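You operate a simulated robot arm through the tools that you are given. There is no shell and no other tool.

You run a simulated robot arm. Do the job below in one go: nothing can be reset, and whatever is moved stays where it is left.

TASK
Sponge the smudges off the fridge door and the freezer door.
Fine: wet the sponge in the bowl of suds first, put it back after. What is to be rubbed or washed off counts as gone when no trace of it is left.

The check looks at the end state, three seconds after you hand in, the way a careful person would. Anything else that was tipped, shoved, dropped, spilled or broken makes it a failure.

THE ROBOT
A 6-joint arm with a two-finger parallel gripper, fixed in place. Base frame: the origin is on the floor under the middle of its stand, x ahead of it, y to its left, z up. Lengths are in m, angles in rad, forces in N, time in s.
With the tool pointing down near the work surface it reaches from about 0.14 to 0.82 m from the base axis. Its first joint turns from -2.897 to 2.897 rad. Payload 3.91 kg.
The TCP is the grasp point between the finger pads, 0.03 m short of the fingertips. In the tool frame z runs along the fingers and y along their closing line. Largest opening 0.11 m; finger width 0.02, thickness 0.01; the body of the gripper, 0.048 by 0.112 m, starts 0.055 m behind the TCP.
Orientation is that of the tool frame in the base frame, as a unit quaternion [x, y, z, w]. With the fingers straight down and closing along the base's y, the tool's x points along the base's -x, its y along +y and its z along -z.

THE INTERFACE
- The arm moves only by the tool apply_moves. Its argument "moves" is a list of rows, each an object (a shift or turn left out is 0, a gripper value left out holds the last) with "rotation": the turn, a rotation vector about the tool's x, y, z in rad, a list of three; "offset": the shift along the tool's x, y, z in m, a list of three; "jaw": the closure, from 0 (fully open) to 1 (shut). In form: [{"rotation": [wx, wy, wz], "offset": [tx, ty, tz], "jaw": jaw}, ...]. A call has 1 to 20 rows; each row shifts and turns the commanded pose from where the row before left it, along the tool's axes as they then stand. Each row takes 0.2 s and may step no farther than 0.05 m and 0.15 rad from the row before; otherwise, or with a gripper value out of range, the whole call is refused. A pose out of reach is approached as far as the arm can. The call stops where the force on the tool passes 70 N (or 10 N more than at its start, if that is more) or the arm is blocked; 0.2 s more then pass. The fingers move at their own pace (about 0.108 m/s each) and stop on an object; they squeeze with about 43 N. The grip force told is the motor's: it shows also when the fingers shut on nothing. Time passes only in rows, and 0.2 s behind the last, so rows that do not move let the fingers close. The reply holds the time, the measured pose of the TCP, the force on the tool along the base axes, the opening and the grip force, in the units named above and with some noise, with the torque about the TCP (base axes, N m) and any sound that the robot's microphone picked up.
- Cameras (640 x 400 px; columns grow to the right, rows downward): "scene" is fixed at [0.2188, -0.5001, 1.2544]; the picture's right is [0.94, -0.34, 0.00], its down [-0.12, -0.34, -0.93] and it looks along [0.32, 0.88, -0.36] (base axes); focal length 281 px, centre (320, 200). "wrist" rides on the gripper at [0.077, 0.007, -0.114] in the tool frame; the picture's right is [-0.09, 1.00, 0.00], its down [-0.80, -0.07, -0.59] and it looks along [-0.59, -0.05, 0.80] (tool axes); focal length 270 px, centre (320, 200). There is no depth. A picture from a camera that has moved, and an enlarged one, comes with that camera's place and axes in the base frame and with its lens.
- capture(camera): a new picture of that camera. No time passes.
- slide_trunk(by): slides the trunk up (or, below 0, down) by that many m; the arm rides with it, the base frame stays. It gives what a move gives, with no picture.
- zoom(camera, box): a new picture of the part [left, top, right, bottom] of that camera's present view, enlarged. No time passes.
- close_job(): hands the job in; it is judged then, once.

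Places have to be worked out from the pictures, the camera data and where the tool is seen. Open the gripper and draw the arm clear of the work before you hand the job in, unless the task says otherwise.

The tools are called after ">>>" as name(argument=value, ...) on one line, values as JSON. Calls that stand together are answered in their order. apply_moves: Moves the arm, as the interface text tells. Its arguments: {"type":"object","properties":{"moves":{"type":"array"}},"required":["moves"]} The other tools are called the same way: slide_trunk (by) moves the trunk up or down; capture (camera) takes a picture; zoom (camera, box) takes an enlarged picture of a part of a camera's view; close_job () hands the job in.

At the start:

```text
time_s: 0.0
tcp_pos: [0.3681, 0.2376, 1.2416]
orientation: [0.0, 1.0, 0.0, 0.0]
force: [0.1, 0.0, -0.1]
wrist_torque: [0.0, -0.02, -0.01]
grip_width: 0.1098
grasp_force: 0.1
trunk travel left (down, up): [-0.425, 0.115]
```

scene: 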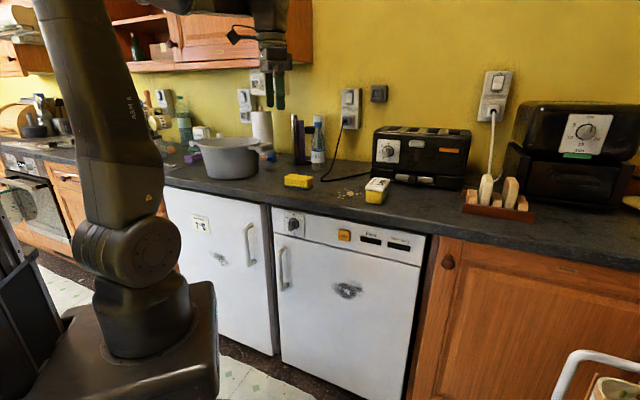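
wrist: 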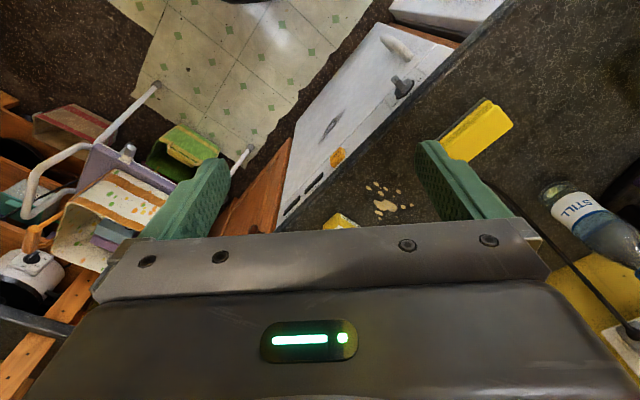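

I begin by looking closer at the counter objects, the doors and the smudges before moving anything.

>>> zoom(camera="scene", box=[160, 80, 480, 280])

>>> zoom(camera="scene", box=[150, 180, 450, 400])

>>> zoom(camera="scene", box=[260, 150, 420, 250])

>>> zoom(camera="wrist", box=[230, 0, 640, 256])

```text
2.00 times, centred on (320, 180) of scene
camera zoom: at [0.2188, -0.5001, 1.2544], right [0.94, -0.34, 0.0], down [-0.12, -0.34, -0.93], along [0.32, 0.88, -0.36], focal length 561 px, centre (320, 240)
```

zoom: 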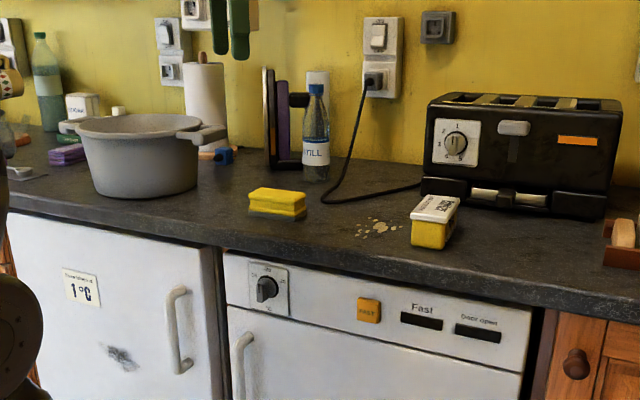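

```text
1.82 times, centred on (300, 290) of scene
camera zoom: at [0.2188, -0.5001, 1.2544], right [0.94, -0.34, 0.0], down [-0.12, -0.34, -0.93], along [0.32, 0.88, -0.36], focal length 510 px, centre (356, 36)
```

zoom: 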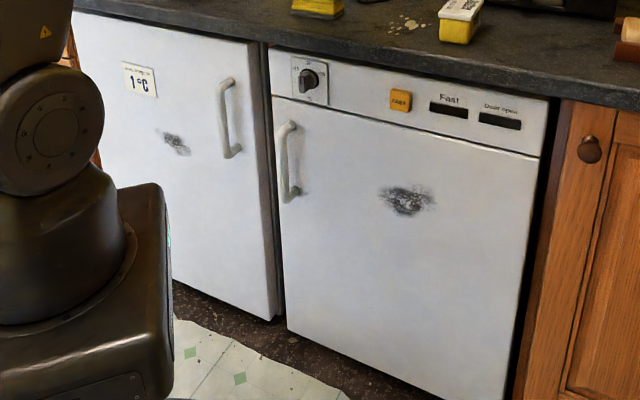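

```text
4.00 times, centred on (340, 200) of scene
camera zoom: at [0.2188, -0.5001, 1.2544], right [0.94, -0.34, 0.0], down [-0.12, -0.34, -0.93], along [0.32, 0.88, -0.36], focal length 1122 px, centre (240, 200)
```

zoom: 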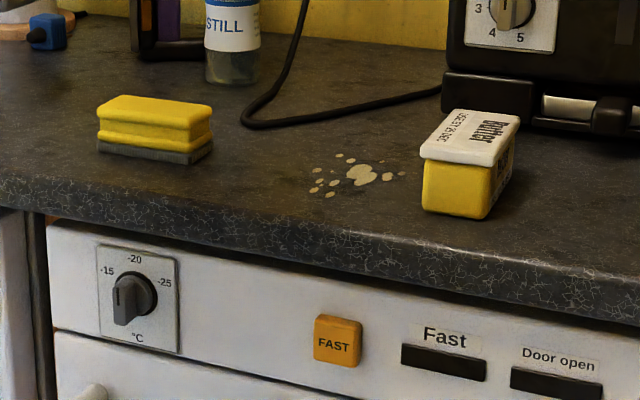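

```text
1.56 times, centred on (435, 128) of wrist
camera zoom: at [0.291, 0.2433, 1.3567], right [0.09, 1.0, 0.0], down [0.8, -0.07, 0.59], along [0.59, -0.05, -0.8], focal length 422 px, centre (140, 312)
```

zoom: 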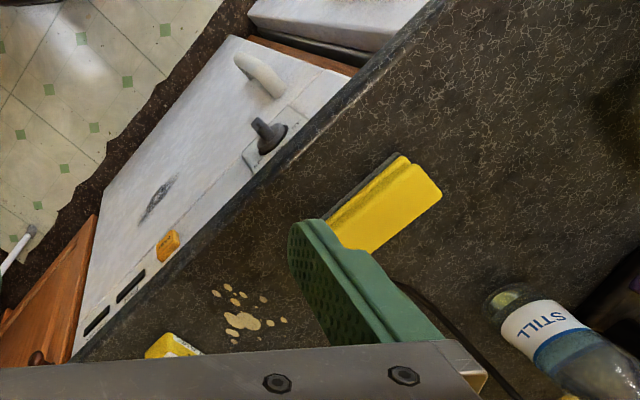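

The sponge (yellow with a dark pad underneath) sits on the counter near (0.45, 0.49, 0.94). The counter front runs at about 45° (x+y≈0.81), the smudges are near (0.60, 0.25, 0.58) on the freezer and (0.17, 0.69, 0.54) on the fridge. I turn the wrist so its camera can look into the pot and confirm it is the bowl of suds.

>>> apply_moves(moves=[{"rotation": [0, 0, -0.15]}, {"rotation": [0, 0, -0.15]}, {"rotation": [0, 0, -0.15]}, {"rotation": [0, 0, -0.15]}, {"rotation": [0, 0, -0.15]}, {"rotation": [0, 0, -0.15]}, {"rotation": [0, 0, -0.15]}])

```text
time_s: 1.6
tcp_pos: [0.3677, 0.2372, 1.2414]
orientation: [-0.502, 0.865, 0.0, 0.0]
force: [-0.2, -0.2, 0.7]
wrist_torque: [-0.03, -0.01, 0.0]
grip_width: 0.1099
grasp_force: 0.0
trunk travel left (down, up): [-0.425, 0.115]
```

The turn went through cleanly. Now I look from the wrist.

>>> capture(camera="wrist")

>>> zoom(camera="scene", box=[0, 60, 320, 260])

>>> zoom(camera="scene", box=[440, 200, 640, 400])

```text
taken
camera wrist: at [0.3241, 0.1729, 1.3565], right [-0.82, 0.57, 0.0], down [0.46, 0.66, 0.59], along [0.34, 0.49, -0.8], focal length 270 px, centre (320, 200)
```

wrist: 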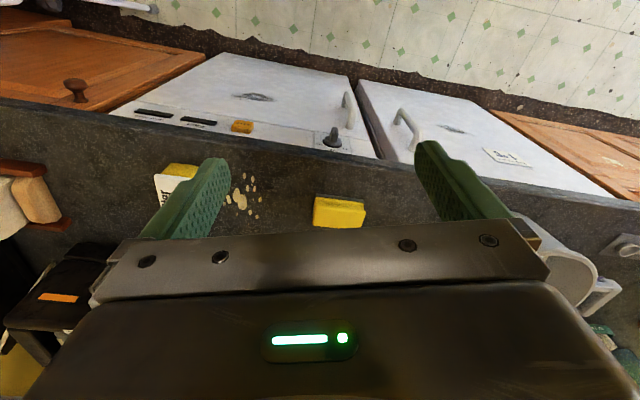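

```text
2.00 times, centred on (160, 160) of scene
camera zoom: at [0.2188, -0.5001, 1.2544], right [0.94, -0.34, 0.0], down [-0.12, -0.34, -0.93], along [0.32, 0.88, -0.36], focal length 561 px, centre (640, 280)
```

zoom: 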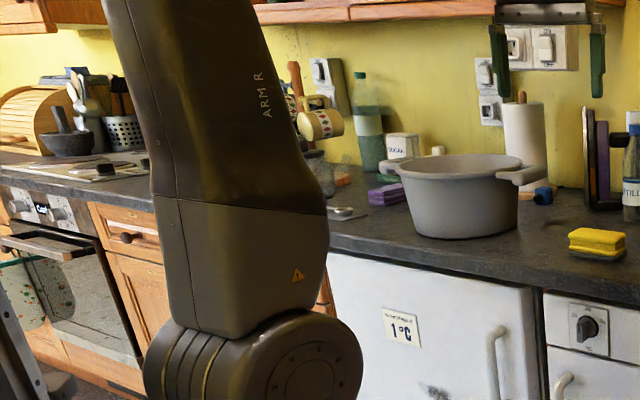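

```text
2.00 times, centred on (540, 300) of scene
camera zoom: at [0.2188, -0.5001, 1.2544], right [0.94, -0.34, 0.0], down [-0.12, -0.34, -0.93], along [0.32, 0.88, -0.36], focal length 561 px, centre (-120, 0)
```

zoom: 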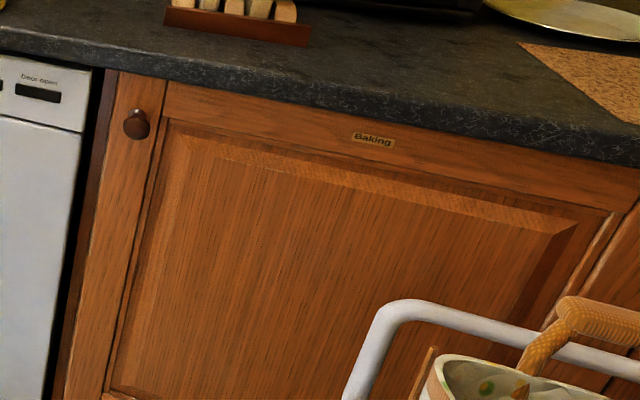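

The wrist view now lies along the counter: freezer on the left, fridge on the right, yellow sponge in front, pot at the far right. I shift the gripper at this height toward the pot so the camera looks down into it.

>>> apply_moves(moves=[{"offset": [-0.0208, 0.0378, 0]}, {"offset": [-0.0208, 0.0378, 0]}, {"offset": [-0.0208, 0.0378, 0]}, {"offset": [-0.0208, 0.0378, 0]}, {"offset": [-0.0208, 0.0378, 0]}, {"offset": [-0.0208, 0.0378, 0]}, {"offset": [-0.0208, 0.0378, 0]}, {"offset": [-0.0208, 0.0378, 0]}])

>>> capture(camera="wrist")

>>> capture(camera="scene")

```text
time_s: 3.4
tcp_pos: [0.1861, 0.5333, 1.2399]
orientation: [-0.501, 0.865, 0.0, 0.0]
force: [-0.2, -0.6, 0.1]
wrist_torque: [0.0, 0.0, 0.02]
grip_width: 0.1101
grasp_force: 0.0
trunk travel left (down, up): [-0.425, 0.115]
```

```text
taken
camera wrist: at [0.1436, 0.4692, 1.3557], right [-0.82, 0.57, 0.0], down [0.46, 0.66, 0.59], along [0.34, 0.49, -0.8], focal length 270 px, centre (320, 200)
```

wrist: 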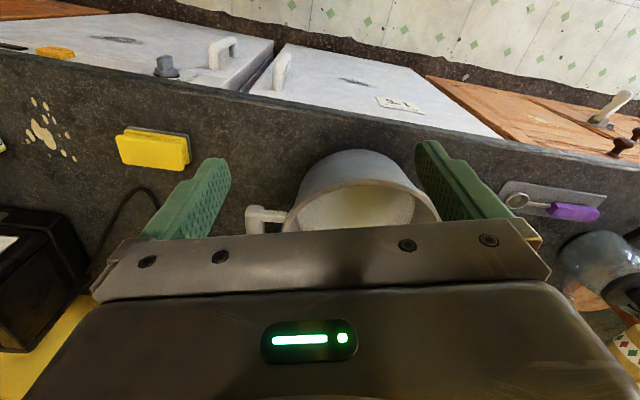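

```text
taken
```

scene: 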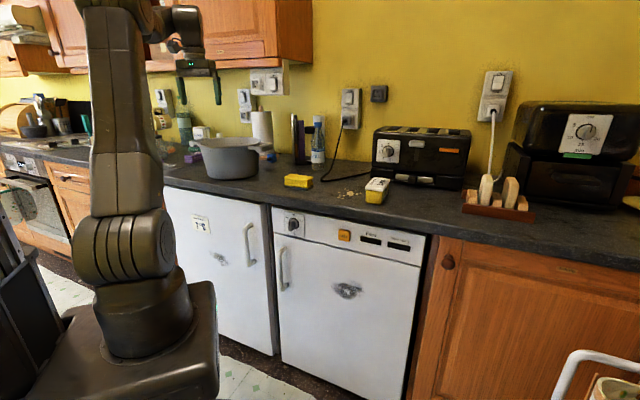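

The pot holds something pale; I move further over it at the same height to see the contents.

>>> apply_moves(moves=[{"offset": [-0.04, 0, 0]}, {"offset": [-0.04, 0, 0]}, {"offset": [-0.04, 0, 0]}])

>>> capture(camera="wrist")

>>> zoom(camera="wrist", box=[200, 60, 480, 240])

```text
time_s: 4.2
tcp_pos: [0.2433, 0.6172, 1.2321]
orientation: [-0.502, 0.865, 0.002, 0.001]
force: [-0.2, -0.5, 0.9]
wrist_torque: [0.02, -0.01, 0.0]
grip_width: 0.1098
grasp_force: 0.1
out of reach, approached as far as the arm can: row 3
trunk travel left (down, up): [-0.425, 0.115]
```

```text
taken
camera wrist: at [0.1974, 0.5531, 1.3478], right [-0.82, 0.57, 0.0], down [0.46, 0.66, 0.6], along [0.34, 0.49, -0.8], focal length 270 px, centre (320, 200)
```

wrist: 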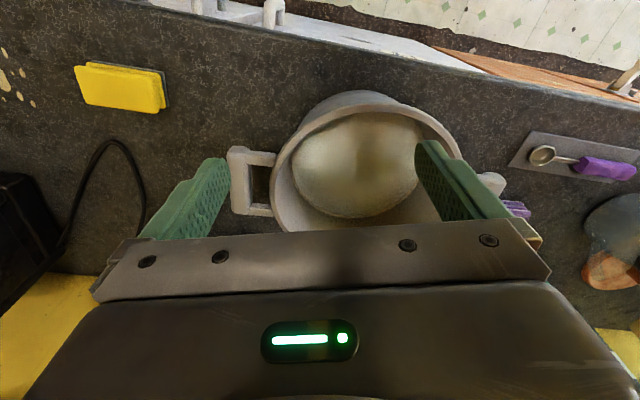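

```text
2.22 times, centred on (340, 150) of wrist
camera zoom: at [0.1974, 0.5531, 1.3478], right [-0.82, 0.57, 0.0], down [0.46, 0.66, 0.6], along [0.34, 0.49, -0.8], focal length 601 px, centre (276, 311)
```

zoom: 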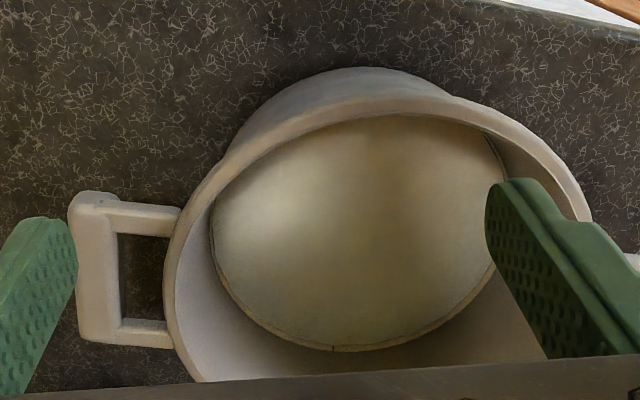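

The pot, centred near (0.26, 0.77) with its rim at about z 1.04, contains a pale cloudy liquid. I zoom around for anything else that might be a bowl of suds before I commit.

>>> zoom(camera="wrist", box=[440, 80, 640, 380])

>>> zoom(camera="scene", box=[120, 90, 340, 200])

>>> zoom(camera="scene", box=[0, 80, 120, 180])

>>> zoom(camera="scene", box=[540, 320, 640, 400])

```text
1.33 times, centred on (540, 230) of wrist
camera zoom: at [0.1974, 0.5531, 1.3478], right [-0.82, 0.57, 0.0], down [0.46, 0.66, 0.6], along [0.34, 0.49, -0.8], focal length 360 px, centre (27, 160)
```

zoom: 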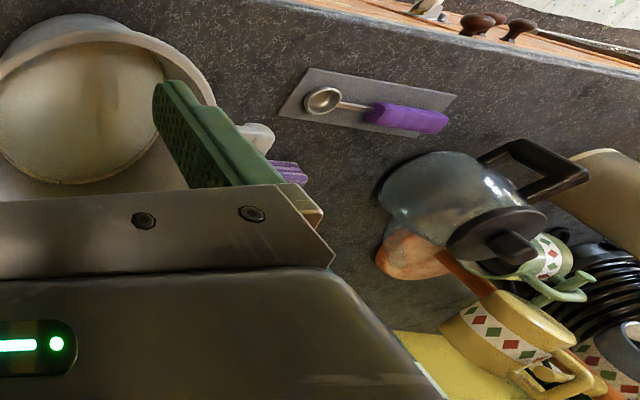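

```text
2.91 times, centred on (230, 145) of scene
camera zoom: at [0.2188, -0.5001, 1.2544], right [0.94, -0.34, 0.0], down [-0.12, -0.34, -0.93], along [0.32, 0.88, -0.36], focal length 816 px, centre (582, 360)
```

zoom: 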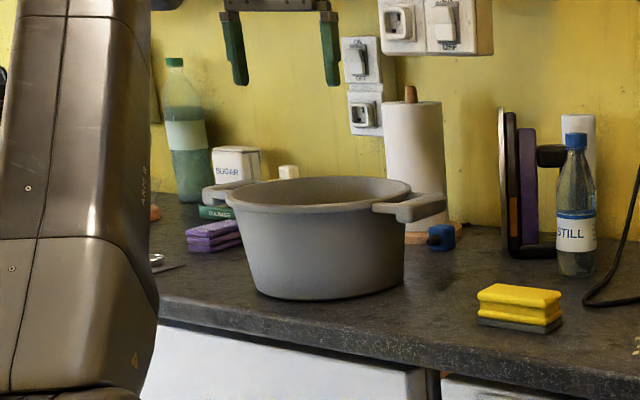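

```text
4.00 times, centred on (60, 130) of scene
camera zoom: at [0.2188, -0.5001, 1.2544], right [0.94, -0.34, 0.0], down [-0.12, -0.34, -0.93], along [0.32, 0.88, -0.36], focal length 1122 px, centre (1360, 480)
```

zoom: 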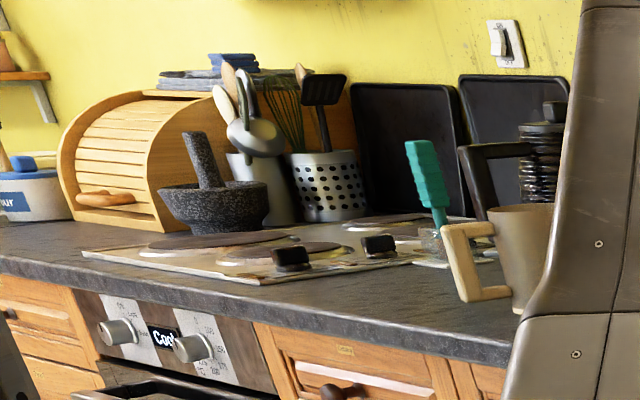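

```text
5.00 times, centred on (590, 360) of scene
camera zoom: at [0.2188, -0.5001, 1.2544], right [0.94, -0.34, 0.0], down [-0.12, -0.34, -0.93], along [0.32, 0.88, -0.36], focal length 1403 px, centre (-1030, -600)
```

zoom: 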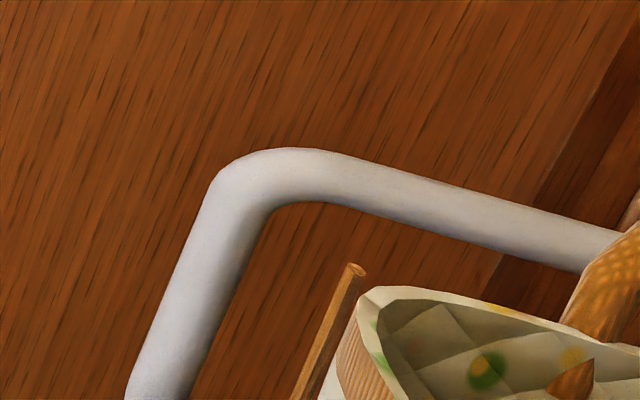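

The pot looks like the only bowl with liquid on the counter, but the trolley on the right has tubs I have not seen well. I retract and turn the camera that way to rule out another bowl.

>>> apply_moves(moves=[{"offset": [0.0312, -0.0293, 0]}, {"offset": [0.0312, -0.0293, 0]}, {"offset": [0.0312, -0.0293, 0]}, {"offset": [0.0312, -0.0293, 0]}, {"offset": [0.0312, -0.0293, 0]}, {"offset": [0.0312, -0.0293, 0]}, {"offset": [0.0312, -0.0293, 0]}, {"offset": [0.0312, -0.0293, 0]}, {"offset": [0.0312, -0.0293, 0]}, {"offset": [0.0312, -0.0293, 0]}])

>>> apply_moves(moves=[{"rotation": [0, 0, 0.15]}, {"rotation": [0, 0, 0.15]}, {"rotation": [0, 0, 0.15]}, {"rotation": [0, 0, 0.15]}, {"rotation": [0, 0, 0.15]}, {"rotation": [0, 0, 0.15]}, {"rotation": [0, 0, 0.15]}, {"rotation": [0, 0, 0.15]}, {"rotation": [0, 0, 0.15]}, {"rotation": [0, 0, 0.15]}, {"rotation": [0, 0, 0.15]}, {"rotation": [0, 0, 0.15]}])

>>> capture(camera="wrist")

```text
time_s: 6.4
tcp_pos: [0.3407, 0.201, 1.2322]
orientation: [-0.502, 0.865, 0.0, 0.001]
force: [-0.5, 0.0, -0.8]
wrist_torque: [0.04, 0.02, 0.03]
grip_width: 0.1097
grasp_force: 0.1
trunk travel left (down, up): [-0.425, 0.115]
```

```text
time_s: 9.0
tcp_pos: [0.3385, 0.2011, 1.2322]
orientation: [0.367, 0.93, 0.0, 0.0]
force: [-0.8, 0.4, 0.3]
wrist_torque: [0.0, 0.01, -0.03]
grip_width: 0.11
grasp_force: 0.1
trunk travel left (down, up): [-0.425, 0.115]
```

```text
taken
camera wrist: at [0.2875, 0.2584, 1.3467], right [0.74, 0.67, 0.0], down [0.54, -0.6, 0.59], along [0.4, -0.44, -0.8], focal length 270 px, centre (320, 200)
```

wrist: 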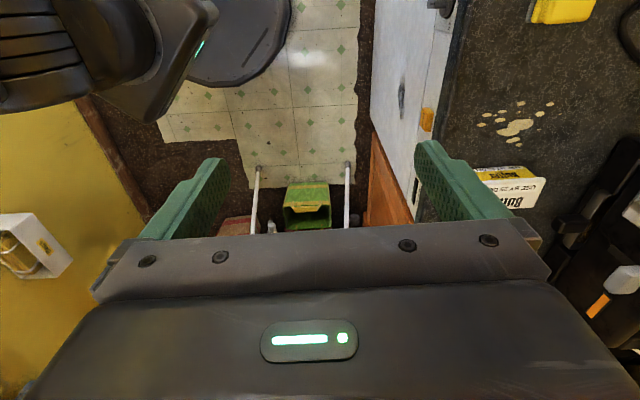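

Only the trolley's edge shows here, with no suds so far. I move over a little for a clear look at its contents.

>>> apply_moves(moves=[{"offset": [-0.0348, -0.0188, 0]}, {"offset": [-0.0348, -0.0188, 0]}, {"offset": [-0.0348, -0.0188, 0]}, {"offset": [-0.0348, -0.0188, 0]}, {"offset": [-0.0348, -0.0188, 0]}, {"offset": [-0.0348, -0.0188, 0]}, {"offset": [-0.0348, -0.0188, 0]}, {"offset": [-0.0348, -0.0188, 0]}])

>>> capture(camera="wrist")

```text
time_s: 10.8
tcp_pos: [0.4429, -0.1002, 1.2315]
orientation: [0.366, 0.931, 0.0, -0.001]
force: [-0.3, -0.2, 0.2]
wrist_torque: [0.02, 0.05, -0.01]
grip_width: 0.1101
grasp_force: 0.1
trunk travel left (down, up): [-0.425, 0.115]
```

```text
taken
camera wrist: at [0.3911, -0.0431, 1.3464], right [0.74, 0.67, 0.0], down [0.54, -0.6, 0.59], along [0.4, -0.44, -0.8], focal length 270 px, centre (320, 200)
```

wrist: 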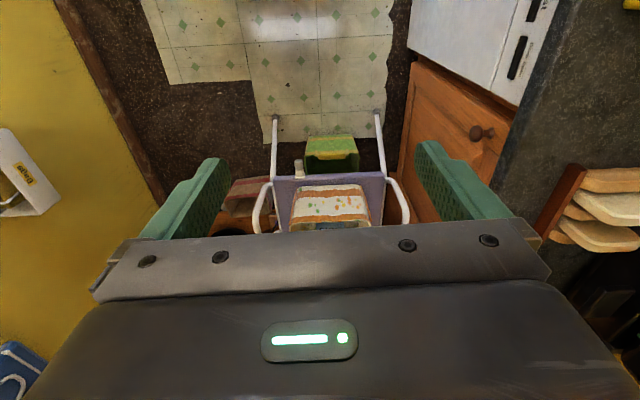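

The trolley holds only baskets and tubs, so the pot on the counter is the bowl of suds. The tool is already nearly square to the counter, so I carry it over the sponge at height for an accurate look.

>>> apply_moves(moves=[{"offset": [0.0271, 0.0338, 0.0062]}, {"offset": [0.0271, 0.0338, 0.0062]}, {"offset": [0.0271, 0.0338, 0.0062]}, {"offset": [0.0271, 0.0338, 0.0062]}, {"offset": [0.0271, 0.0338, 0.0062]}, {"offset": [0.0271, 0.0338, 0.0062]}, {"offset": [0.0271, 0.0338, 0.0062]}, {"offset": [0.0271, 0.0338, 0.0062]}, {"offset": [0.0271, 0.0338, 0.0062]}, {"offset": [0.0271, 0.0338, 0.0062]}, {"offset": [0.0271, 0.0338, 0.0062]}, {"offset": [0.0271, 0.0338, 0.0062]}, {"offset": [0.0271, 0.0338, 0.0062]}])

>>> capture(camera="wrist")

>>> capture(camera="scene")

```text
time_s: 13.6
tcp_pos: [0.4821, 0.4672, 1.1498]
orientation: [0.365, 0.931, 0.0, 0.0]
force: [0.7, 0.2, -0.3]
wrist_torque: [0.01, 0.0, 0.0]
grip_width: 0.11
grasp_force: 0.1
trunk travel left (down, up): [-0.425, 0.115]
```

```text
taken
camera wrist: at [0.4311, 0.5228, 1.2651], right [0.74, 0.67, 0.0], down [0.54, -0.6, 0.59], along [0.4, -0.44, -0.8], focal length 270 px, centre (320, 200)
```

wrist: 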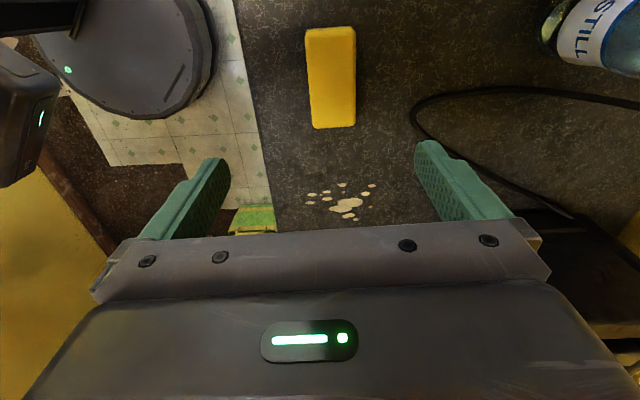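

```text
taken
```

scene: 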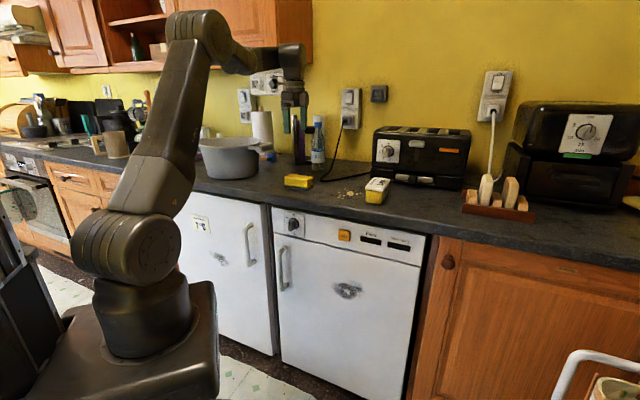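

The sponge lies right below and between the fingers. I zoom in to measure its corners, orientation and distance to the counter edge.

>>> zoom(camera="wrist", box=[220, 0, 440, 150])

>>> zoom(camera="scene", box=[260, 150, 350, 210])

```text
2.67 times, centred on (330, 75) of wrist
camera zoom: at [0.4311, 0.5228, 1.2651], right [0.74, 0.67, 0.0], down [0.54, -0.6, 0.59], along [0.4, -0.44, -0.8], focal length 721 px, centre (293, 533)
```

zoom: 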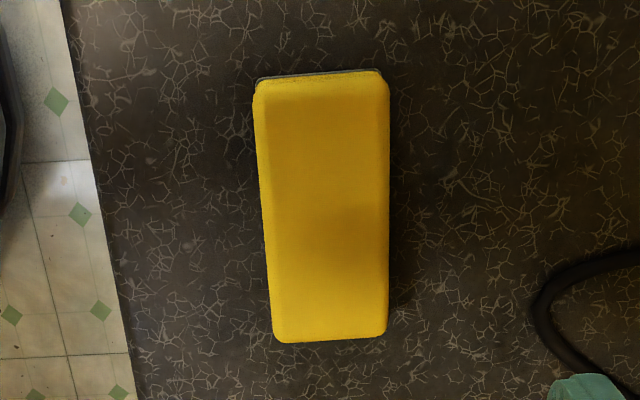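

```text
6.67 times, centred on (305, 180) of scene
camera zoom: at [0.2188, -0.5001, 1.2544], right [0.94, -0.34, 0.0], down [-0.12, -0.34, -0.93], along [0.32, 0.88, -0.36], focal length 1870 px, centre (420, 333)
```

zoom: 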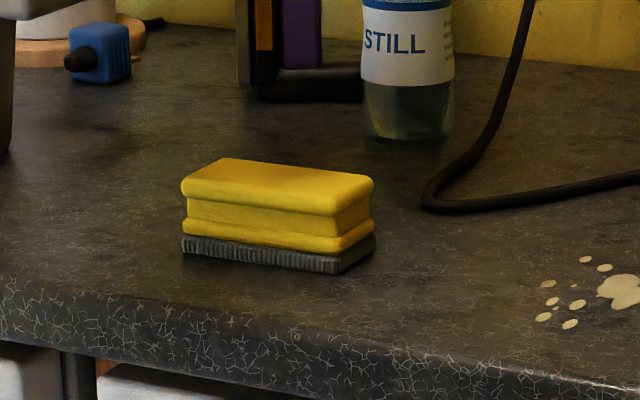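

The sponge measures about 0.097 × 0.048 × 0.040 m, centred at (0.4905, 0.479), counter top at z≈0.915, long side along the counter edge. I centre on it, correct the yaw by 2.6° and descend part of the way.

>>> apply_moves(moves=[{"offset": [0.0019, 0.0144, 0.0]}, {"rotation": [0, 0, 0.045]}, {"offset": [0, 0, 0.03]}, {"offset": [0, 0, 0.03]}, {"offset": [0, 0, 0.03]}, {"offset": [0, 0, 0.03]}])

>>> capture(camera="wrist")

>>> zoom(camera="scene", box=[240, 120, 360, 200])

```text
time_s: 15.0
tcp_pos: [0.4922, 0.475, 1.03]
orientation: [0.387, 0.922, 0.0, 0.0]
force: [0.7, -0.7, 1.1]
wrist_torque: [0.0, 0.02, 0.0]
grip_width: 0.1102
grasp_force: 0.0
trunk travel left (down, up): [-0.425, 0.115]
```

```text
taken
camera wrist: at [0.4413, 0.5344, 1.1457], right [0.77, 0.64, 0.0], down [0.51, -0.62, 0.59], along [0.38, -0.46, -0.8], focal length 270 px, centre (320, 200)
```

wrist: 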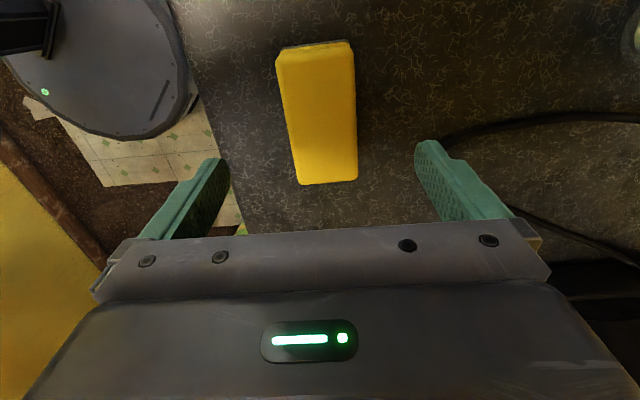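

```text
5.00 times, centred on (300, 160) of scene
camera zoom: at [0.2188, -0.5001, 1.2544], right [0.94, -0.34, 0.0], down [-0.12, -0.34, -0.93], along [0.32, 0.88, -0.36], focal length 1403 px, centre (420, 400)
```

zoom: 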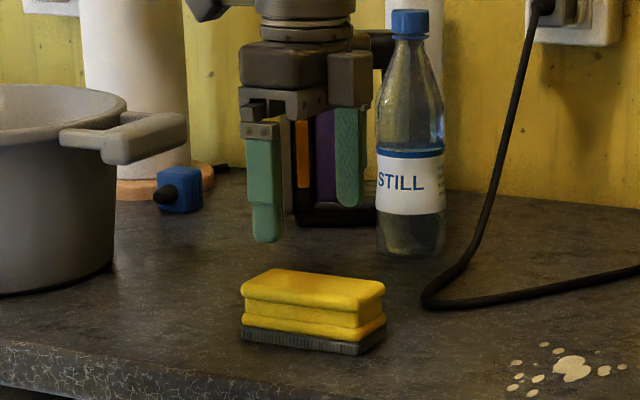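

Both views agree on the sponge centre (0.490, 0.479). I trim 4 mm, lower so the fingertips stop about 1 cm above the counter, and close on it.

>>> apply_moves(moves=[{"offset": [0.0044, 0.0012, 0.0]}, {"offset": [0, 0, 0.03]}, {"offset": [0, 0, 0.03]}, {"offset": [0, 0, 0.014]}])

>>> zoom(camera="scene", box=[240, 120, 360, 200])

>>> capture(camera="wrist")

```text
time_s: 16.0
tcp_pos: [0.4887, 0.4796, 0.9563]
orientation: [0.387, 0.922, 0.001, 0.001]
force: [0.9, -0.2, 0.1]
wrist_torque: [0.02, -0.01, -0.04]
grip_width: 0.11
grasp_force: 0.1
trunk travel left (down, up): [-0.425, 0.115]
```

```text
5.00 times, centred on (300, 160) of scene
camera zoom: at [0.2188, -0.5001, 1.2544], right [0.94, -0.34, 0.0], down [-0.12, -0.34, -0.93], along [0.32, 0.88, -0.36], focal length 1403 px, centre (420, 400)
```

zoom: 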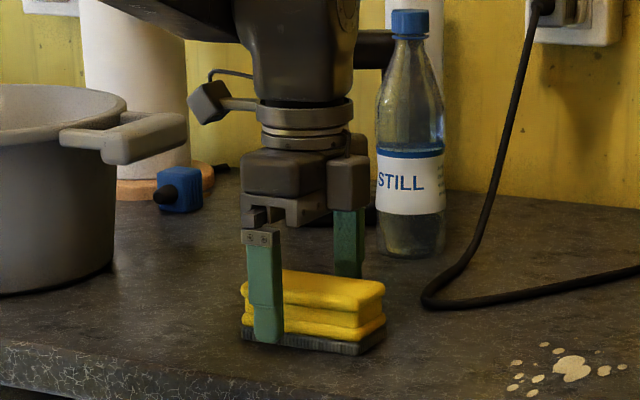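

```text
taken
camera wrist: at [0.4398, 0.5386, 1.0711], right [0.77, 0.64, 0.0], down [0.51, -0.62, 0.59], along [0.38, -0.46, -0.8], focal length 270 px, centre (320, 200)
```

wrist: 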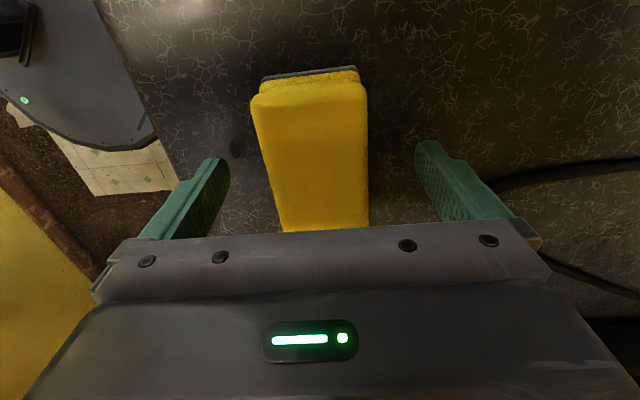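

The fingers straddle the sponge with even gaps. I close the gripper and give it time to settle.

>>> apply_moves(moves=[{"jaw": 1}, {"jaw": 1}, {"jaw": 1}, {"jaw": 1}])

>>> zoom(camera="scene", box=[240, 120, 360, 200])

```text
time_s: 17.0
tcp_pos: [0.4896, 0.4794, 0.9563]
orientation: [0.387, 0.922, 0.0, 0.001]
force: [0.0, -0.2, -0.6]
wrist_torque: [0.01, 0.01, 0.04]
grip_width: 0.051
grasp_force: 43.0
trunk travel left (down, up): [-0.425, 0.115]
```

```text
5.00 times, centred on (300, 160) of scene
camera zoom: at [0.2188, -0.5001, 1.2544], right [0.94, -0.34, 0.0], down [-0.12, -0.34, -0.93], along [0.32, 0.88, -0.36], focal length 1403 px, centre (420, 400)
```

zoom: 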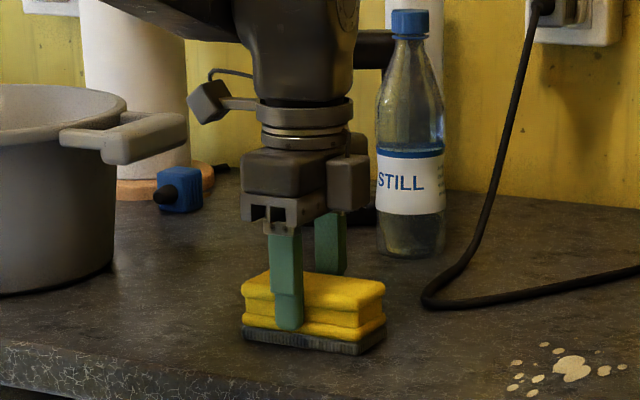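

The sponge is gripped (0.051 m opening, 43 N). I lift it 5 cm straight up, and then raise the trunk, which gives the reach needed over the pot.

>>> apply_moves(moves=[{"offset": [0, 0, -0.025]}, {"offset": [0, 0, -0.035]}])

>>> slide_trunk(by=0.11)

>>> zoom(camera="scene", box=[160, 60, 400, 210])

>>> capture(camera="wrist")

```text
time_s: 17.6
tcp_pos: [0.4893, 0.4787, 1.0164]
orientation: [0.387, 0.922, 0.0, 0.0]
force: [-0.3, 0.9, 0.2]
wrist_torque: [-0.01, -0.04, 0.0]
grip_width: 0.0511
grasp_force: 43.0
trunk travel left (down, up): [-0.425, 0.115]
```

```text
time_s: 19.0
tcp_pos: [0.4879, 0.479, 1.1264]
orientation: [0.387, 0.922, 0.0, -0.001]
force: [0.5, 0.7, -0.2]
wrist_torque: [-0.06, -0.01, -0.03]
grip_width: 0.0511
grasp_force: 42.3
trunk travel left (down, up): [-0.535, 0.005]
```

```text
2.67 times, centred on (280, 135) of scene
camera zoom: at [0.2188, -0.5001, 1.2544], right [0.94, -0.34, 0.0], down [-0.12, -0.34, -0.93], along [0.32, 0.88, -0.36], focal length 748 px, centre (427, 373)
```

zoom: 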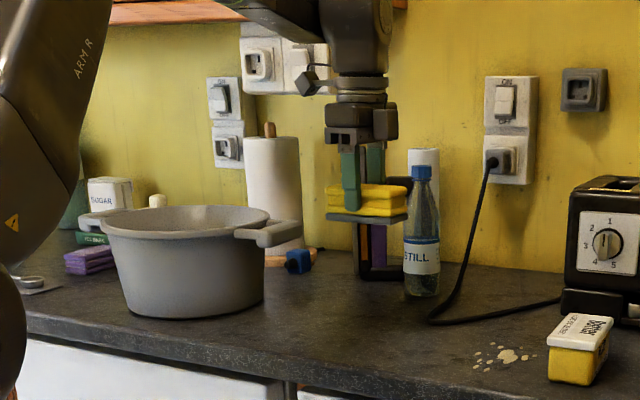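

```text
taken
camera wrist: at [0.4399, 0.5386, 1.2418], right [0.77, 0.64, 0.0], down [0.51, -0.62, 0.59], along [0.38, -0.46, -0.8], focal length 270 px, centre (320, 200)
```

wrist: 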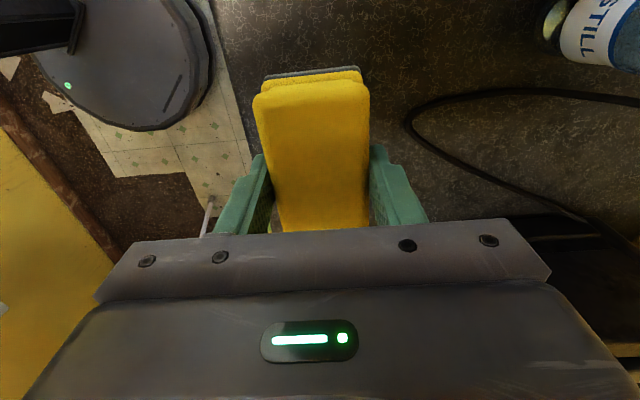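

The sponge hangs level in the grip. I carry it left along the counter at z≈1.115 (sponge bottom about 3 cm above the rim) to a point inside the near half of the pot, around (0.255, 0.742).

>>> apply_moves(moves=[{"offset": [0.0439, 0.0022, 0.001]}, {"offset": [0.0439, 0.0022, 0.001]}, {"offset": [0.0439, 0.0022, 0.001]}, {"offset": [0.0439, 0.0022, 0.001]}, {"offset": [0.0439, 0.0022, 0.001]}, {"offset": [0.0439, 0.0022, 0.001]}])

>>> zoom(camera="scene", box=[160, 60, 400, 210])

>>> capture(camera="wrist")

```text
time_s: 20.4
tcp_pos: [0.3114, 0.6778, 1.1204]
orientation: [0.387, 0.922, -0.001, 0.001]
force: [-0.5, -0.3, -0.6]
wrist_torque: [-0.03, 0.02, -0.01]
grip_width: 0.0508
grasp_force: 42.4
trunk travel left (down, up): [-0.535, 0.005]
```

```text
2.67 times, centred on (280, 135) of scene
camera zoom: at [0.2188, -0.5001, 1.2544], right [0.94, -0.34, 0.0], down [-0.12, -0.34, -0.93], along [0.32, 0.88, -0.36], focal length 748 px, centre (427, 373)
```

zoom: 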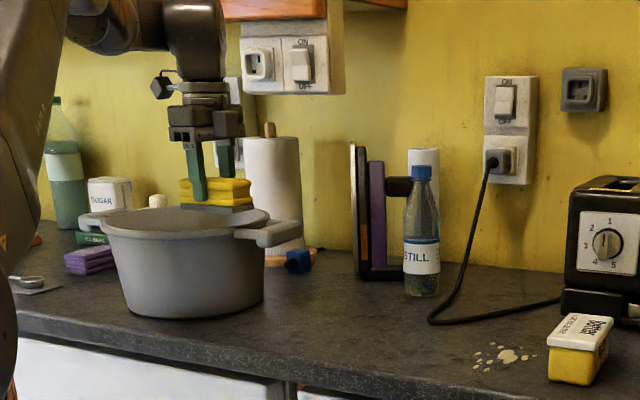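

```text
taken
camera wrist: at [0.2628, 0.7373, 1.2357], right [0.77, 0.64, 0.0], down [0.51, -0.62, 0.6], along [0.38, -0.46, -0.8], focal length 270 px, centre (320, 200)
```

wrist: 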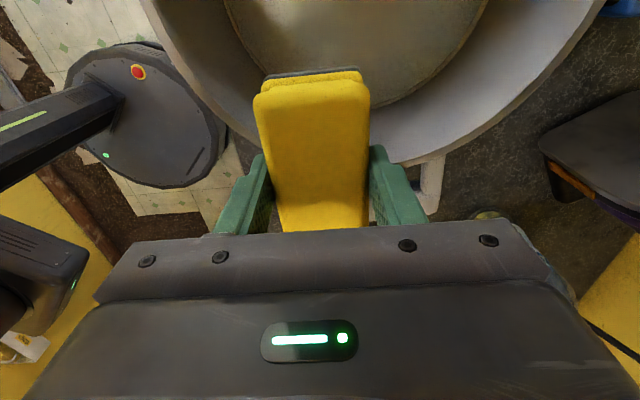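

The pot rim centre works out to about (0.270, 0.775) with radius 0.14, and the liquid surface near z≈0.957. I move the last 8.5 cm to bring the sponge well inside the rim.

>>> apply_moves(moves=[{"offset": [0.03, 0.0016, 0.0]}, {"offset": [0.03, 0.0016, 0.0]}, {"offset": [0.0253, 0.0015, 0.0]}])

>>> zoom(camera="scene", box=[120, 30, 360, 180])

>>> capture(camera="wrist")

```text
time_s: 21.2
tcp_pos: [0.256, 0.7375, 1.1191]
orientation: [0.386, 0.922, 0.0, 0.0]
force: [0.2, 0.4, 0.4]
wrist_torque: [0.0, -0.02, 0.01]
grip_width: 0.0505
grasp_force: 43.0
trunk travel left (down, up): [-0.535, 0.005]
```

```text
2.67 times, centred on (240, 105) of scene
camera zoom: at [0.2188, -0.5001, 1.2544], right [0.94, -0.34, 0.0], down [-0.12, -0.34, -0.93], along [0.32, 0.88, -0.36], focal length 748 px, centre (533, 453)
```

zoom: 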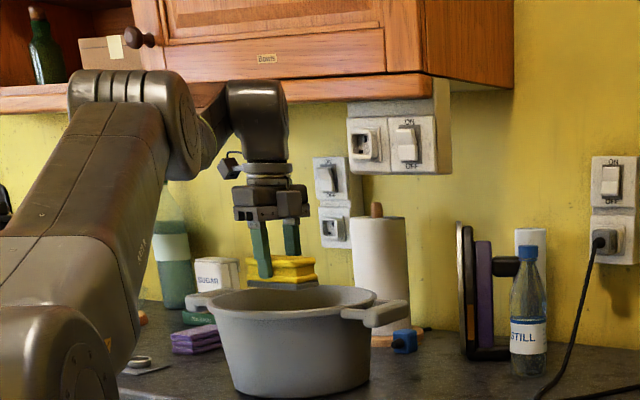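

```text
taken
camera wrist: at [0.2069, 0.7978, 1.2342], right [0.77, 0.64, 0.0], down [0.51, -0.62, 0.59], along [0.38, -0.46, -0.8], focal length 270 px, centre (320, 200)
```

wrist: 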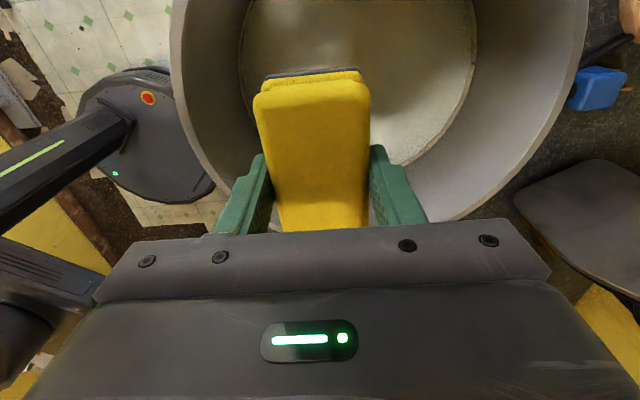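

The sponge is now inside the rim with about 4 cm to the pot wall on the closest side. I lower it straight down, slowly, until its bottom just reaches the surface.

>>> apply_moves(moves=[{"offset": [0, 0, 0.03]}, {"offset": [0, 0, 0.03]}, {"offset": [0, 0, 0.03]}, {"offset": [0, 0, 0.025]}])

>>> capture(camera="wrist")

>>> zoom(camera="scene", box=[120, 30, 360, 180])

```text
time_s: 22.2
tcp_pos: [0.2599, 0.7402, 1.0051]
orientation: [0.387, 0.922, 0.0, 0.0]
force: [0.4, -0.1, -0.4]
wrist_torque: [0.02, -0.02, 0.01]
grip_width: 0.0507
grasp_force: 43.1
trunk travel left (down, up): [-0.535, 0.005]
```

```text
taken
camera wrist: at [0.2107, 0.7987, 1.1201], right [0.77, 0.64, 0.0], down [0.51, -0.62, 0.59], along [0.38, -0.46, -0.8], focal length 270 px, centre (320, 200)
```

wrist: 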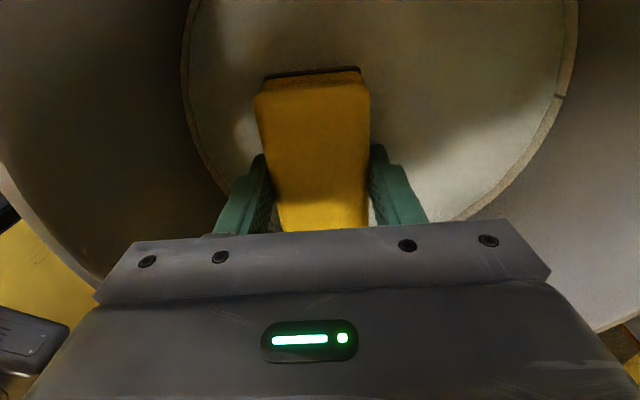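

```text
2.67 times, centred on (240, 105) of scene
camera zoom: at [0.2188, -0.5001, 1.2544], right [0.94, -0.34, 0.0], down [-0.12, -0.34, -0.93], along [0.32, 0.88, -0.36], focal length 748 px, centre (533, 453)
```

zoom: 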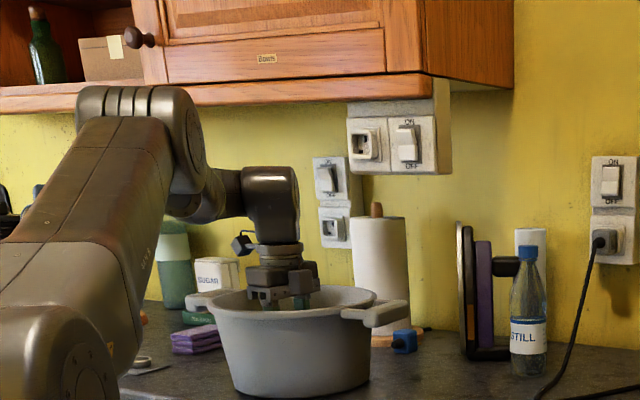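

No contact force yet and the walls are well clear on both sides. I go further down by 2 cm and look again.

>>> apply_moves(moves=[{"offset": [0, 0, 0.01]}, {"offset": [0, 0, 0.01]}, {}])

>>> capture(camera="wrist")

```text
time_s: 23.0
tcp_pos: [0.2585, 0.7398, 0.9861]
orientation: [0.386, 0.923, 0.001, 0.0]
force: [-0.6, -0.7, 0.2]
wrist_torque: [0.01, 0.0, 0.02]
grip_width: 0.0512
grasp_force: 42.9
trunk travel left (down, up): [-0.535, 0.005]
```

```text
taken
camera wrist: at [0.2091, 0.7988, 1.1014], right [0.77, 0.64, 0.0], down [0.51, -0.62, 0.59], along [0.38, -0.46, -0.8], focal length 270 px, centre (320, 200)
```

wrist: 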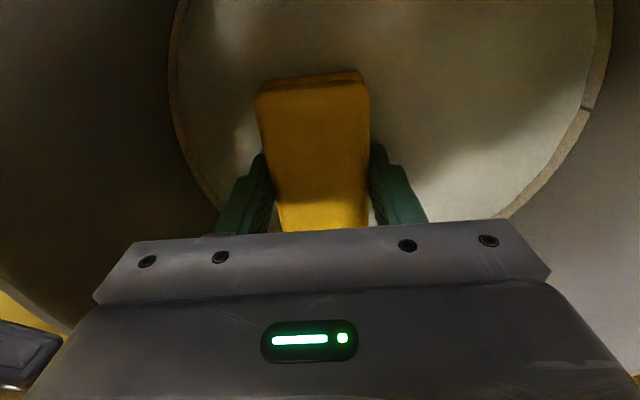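

The dark pad has just vanished beneath the surface, so the sponge is in the suds. I push it about 1.2 cm deeper and hold it there to soak.

>>> apply_moves(moves=[{"offset": [0, 0, 0.006]}, {"offset": [0, 0, 0.006]}, {}, {}, {}, {}, {}, {}])

>>> capture(camera="wrist")

>>> zoom(camera="scene", box=[120, 30, 360, 180])

```text
time_s: 24.8
tcp_pos: [0.2583, 0.7407, 0.974]
orientation: [0.387, 0.922, 0.0, 0.0]
force: [-0.4, 0.0, 0.4]
wrist_torque: [0.04, -0.01, -0.01]
grip_width: 0.0511
grasp_force: 43.2
trunk travel left (down, up): [-0.535, 0.005]
```

```text
taken
camera wrist: at [0.2084, 0.7996, 1.089], right [0.77, 0.64, 0.0], down [0.51, -0.62, 0.59], along [0.38, -0.46, -0.8], focal length 270 px, centre (320, 200)
```

wrist: 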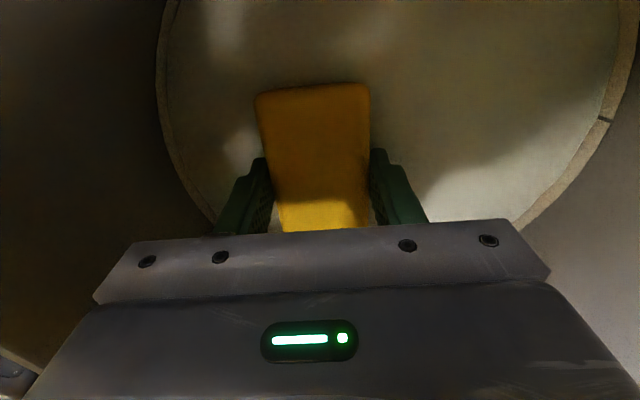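

```text
2.67 times, centred on (240, 105) of scene
camera zoom: at [0.2188, -0.5001, 1.2544], right [0.94, -0.34, 0.0], down [-0.12, -0.34, -0.93], along [0.32, 0.88, -0.36], focal length 748 px, centre (533, 453)
```

zoom: 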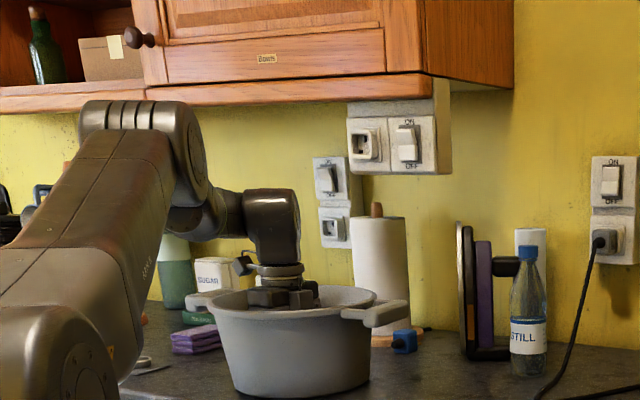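

Now only the sponge's upper flange shows above the surface: it is soaked well in. I raise it straight out and let it drip over the pot.

>>> apply_moves(moves=[{"offset": [0, 0, -0.015]}, {"offset": [0, 0, -0.02]}, {"offset": [0, 0, -0.02]}, {}, {}, {}, {}, {}, {"offset": [0, 0, -0.03]}, {"offset": [0, 0, -0.03]}, {"offset": [0, 0, -0.03]}, {}, {}, {}])

>>> capture(camera="wrist")

>>> zoom(camera="scene", box=[180, 90, 280, 160])

```text
time_s: 27.8
tcp_pos: [0.2577, 0.7391, 1.1181]
orientation: [0.386, 0.922, 0.002, -0.001]
force: [0.2, 0.1, -0.6]
wrist_torque: [0.01, 0.03, -0.01]
grip_width: 0.051
grasp_force: 43.2
trunk travel left (down, up): [-0.535, 0.005]
```

```text
taken
camera wrist: at [0.2079, 0.7979, 1.2327], right [0.77, 0.64, 0.0], down [0.51, -0.62, 0.59], along [0.38, -0.46, -0.8], focal length 270 px, centre (320, 200)
```

wrist: 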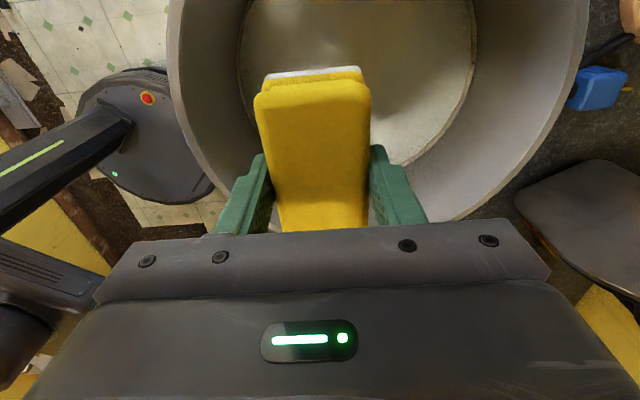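

```text
5.71 times, centred on (230, 125) of scene
camera zoom: at [0.2188, -0.5001, 1.2544], right [0.94, -0.34, 0.0], down [-0.12, -0.34, -0.93], along [0.32, 0.88, -0.36], focal length 1603 px, centre (834, 629)
```

zoom: 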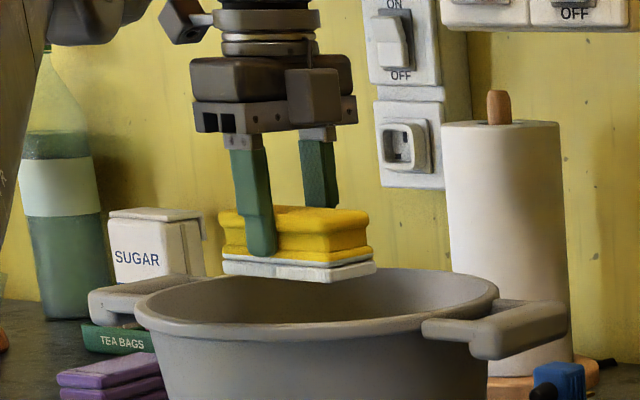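

The pad came out white with suds, so the working face is wet. I now pull the sponge straight back over the counter edge toward the robot, high above the rim.

>>> apply_moves(moves=[{"offset": [0, -0.042, 0]}, {"offset": [0, -0.042, 0]}, {"offset": [0, -0.042, 0]}, {"offset": [0, -0.042, 0]}, {"offset": [0, -0.042, 0]}, {"offset": [0, -0.042, 0]}])

>>> capture(camera="wrist")

>>> capture(camera="scene")

```text
time_s: 29.2
tcp_pos: [0.0774, 0.5624, 1.1197]
orientation: [0.387, 0.922, 0.001, 0.001]
force: [-0.1, 0.2, -0.8]
wrist_torque: [0.02, 0.0, 0.01]
grip_width: 0.0508
grasp_force: 42.9
trunk travel left (down, up): [-0.535, 0.005]
```

```text
taken
camera wrist: at [0.0273, 0.6217, 1.2345], right [0.77, 0.63, 0.0], down [0.51, -0.62, 0.59], along [0.38, -0.46, -0.8], focal length 270 px, centre (320, 200)
```

wrist: 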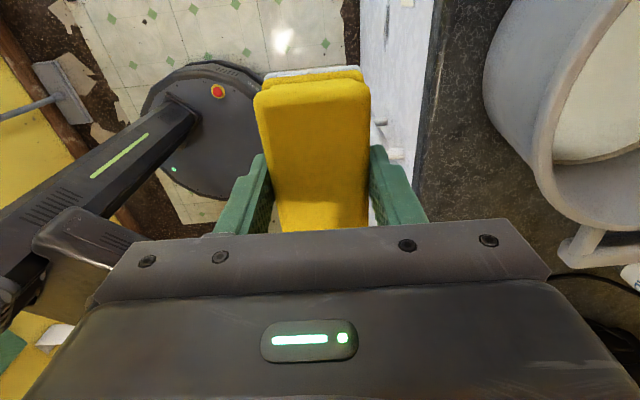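

```text
taken
```

scene: 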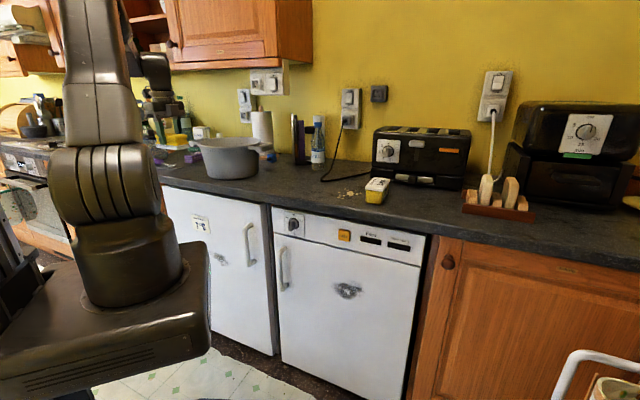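

The tool is clear of the counter (about 0.11 m in front of the edge). I start tilting the tool toward the door, about its x axis, halfway first.

>>> apply_moves(moves=[{"rotation": [-0.13, 0, 0]}, {"rotation": [-0.13, 0, 0]}, {"rotation": [-0.13, 0, 0]}, {"rotation": [-0.13, 0, 0]}, {"rotation": [-0.13, 0, 0]}, {"rotation": [-0.13, 0, 0]}])

>>> capture(camera="wrist")

>>> capture(camera="scene")

```text
time_s: 30.6
tcp_pos: [0.0978, 0.5828, 1.1482]
orientation: [0.36, 0.881, 0.282, 0.119]
force: [0.7, -0.5, -0.8]
wrist_torque: [-0.01, -0.01, 0.02]
grip_width: 0.0508
grasp_force: 43.6
out of reach, approached as far as the arm can: row 5, 6
trunk travel left (down, up): [-0.535, 0.005]
```

```text
taken
camera wrist: at [-0.0005, 0.5934, 1.2455], right [0.63, 0.52, 0.58], down [0.28, -0.85, 0.45], along [0.72, -0.12, -0.68], focal length 270 px, centre (320, 200)
```

wrist: 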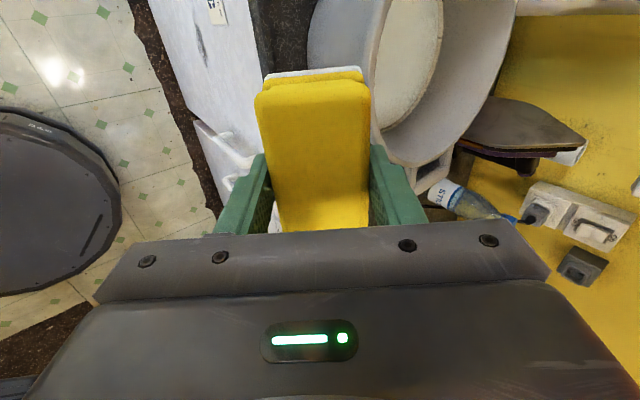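

```text
taken
```

scene: 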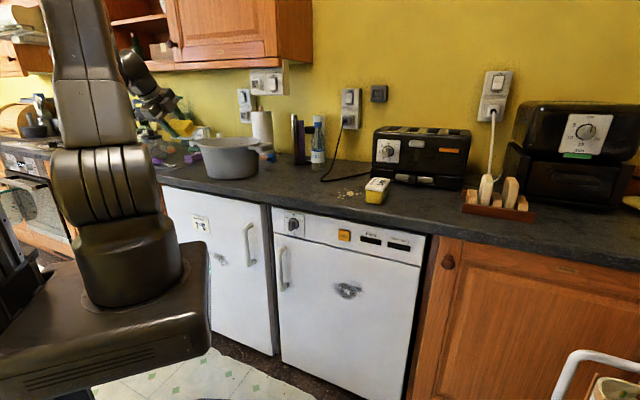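

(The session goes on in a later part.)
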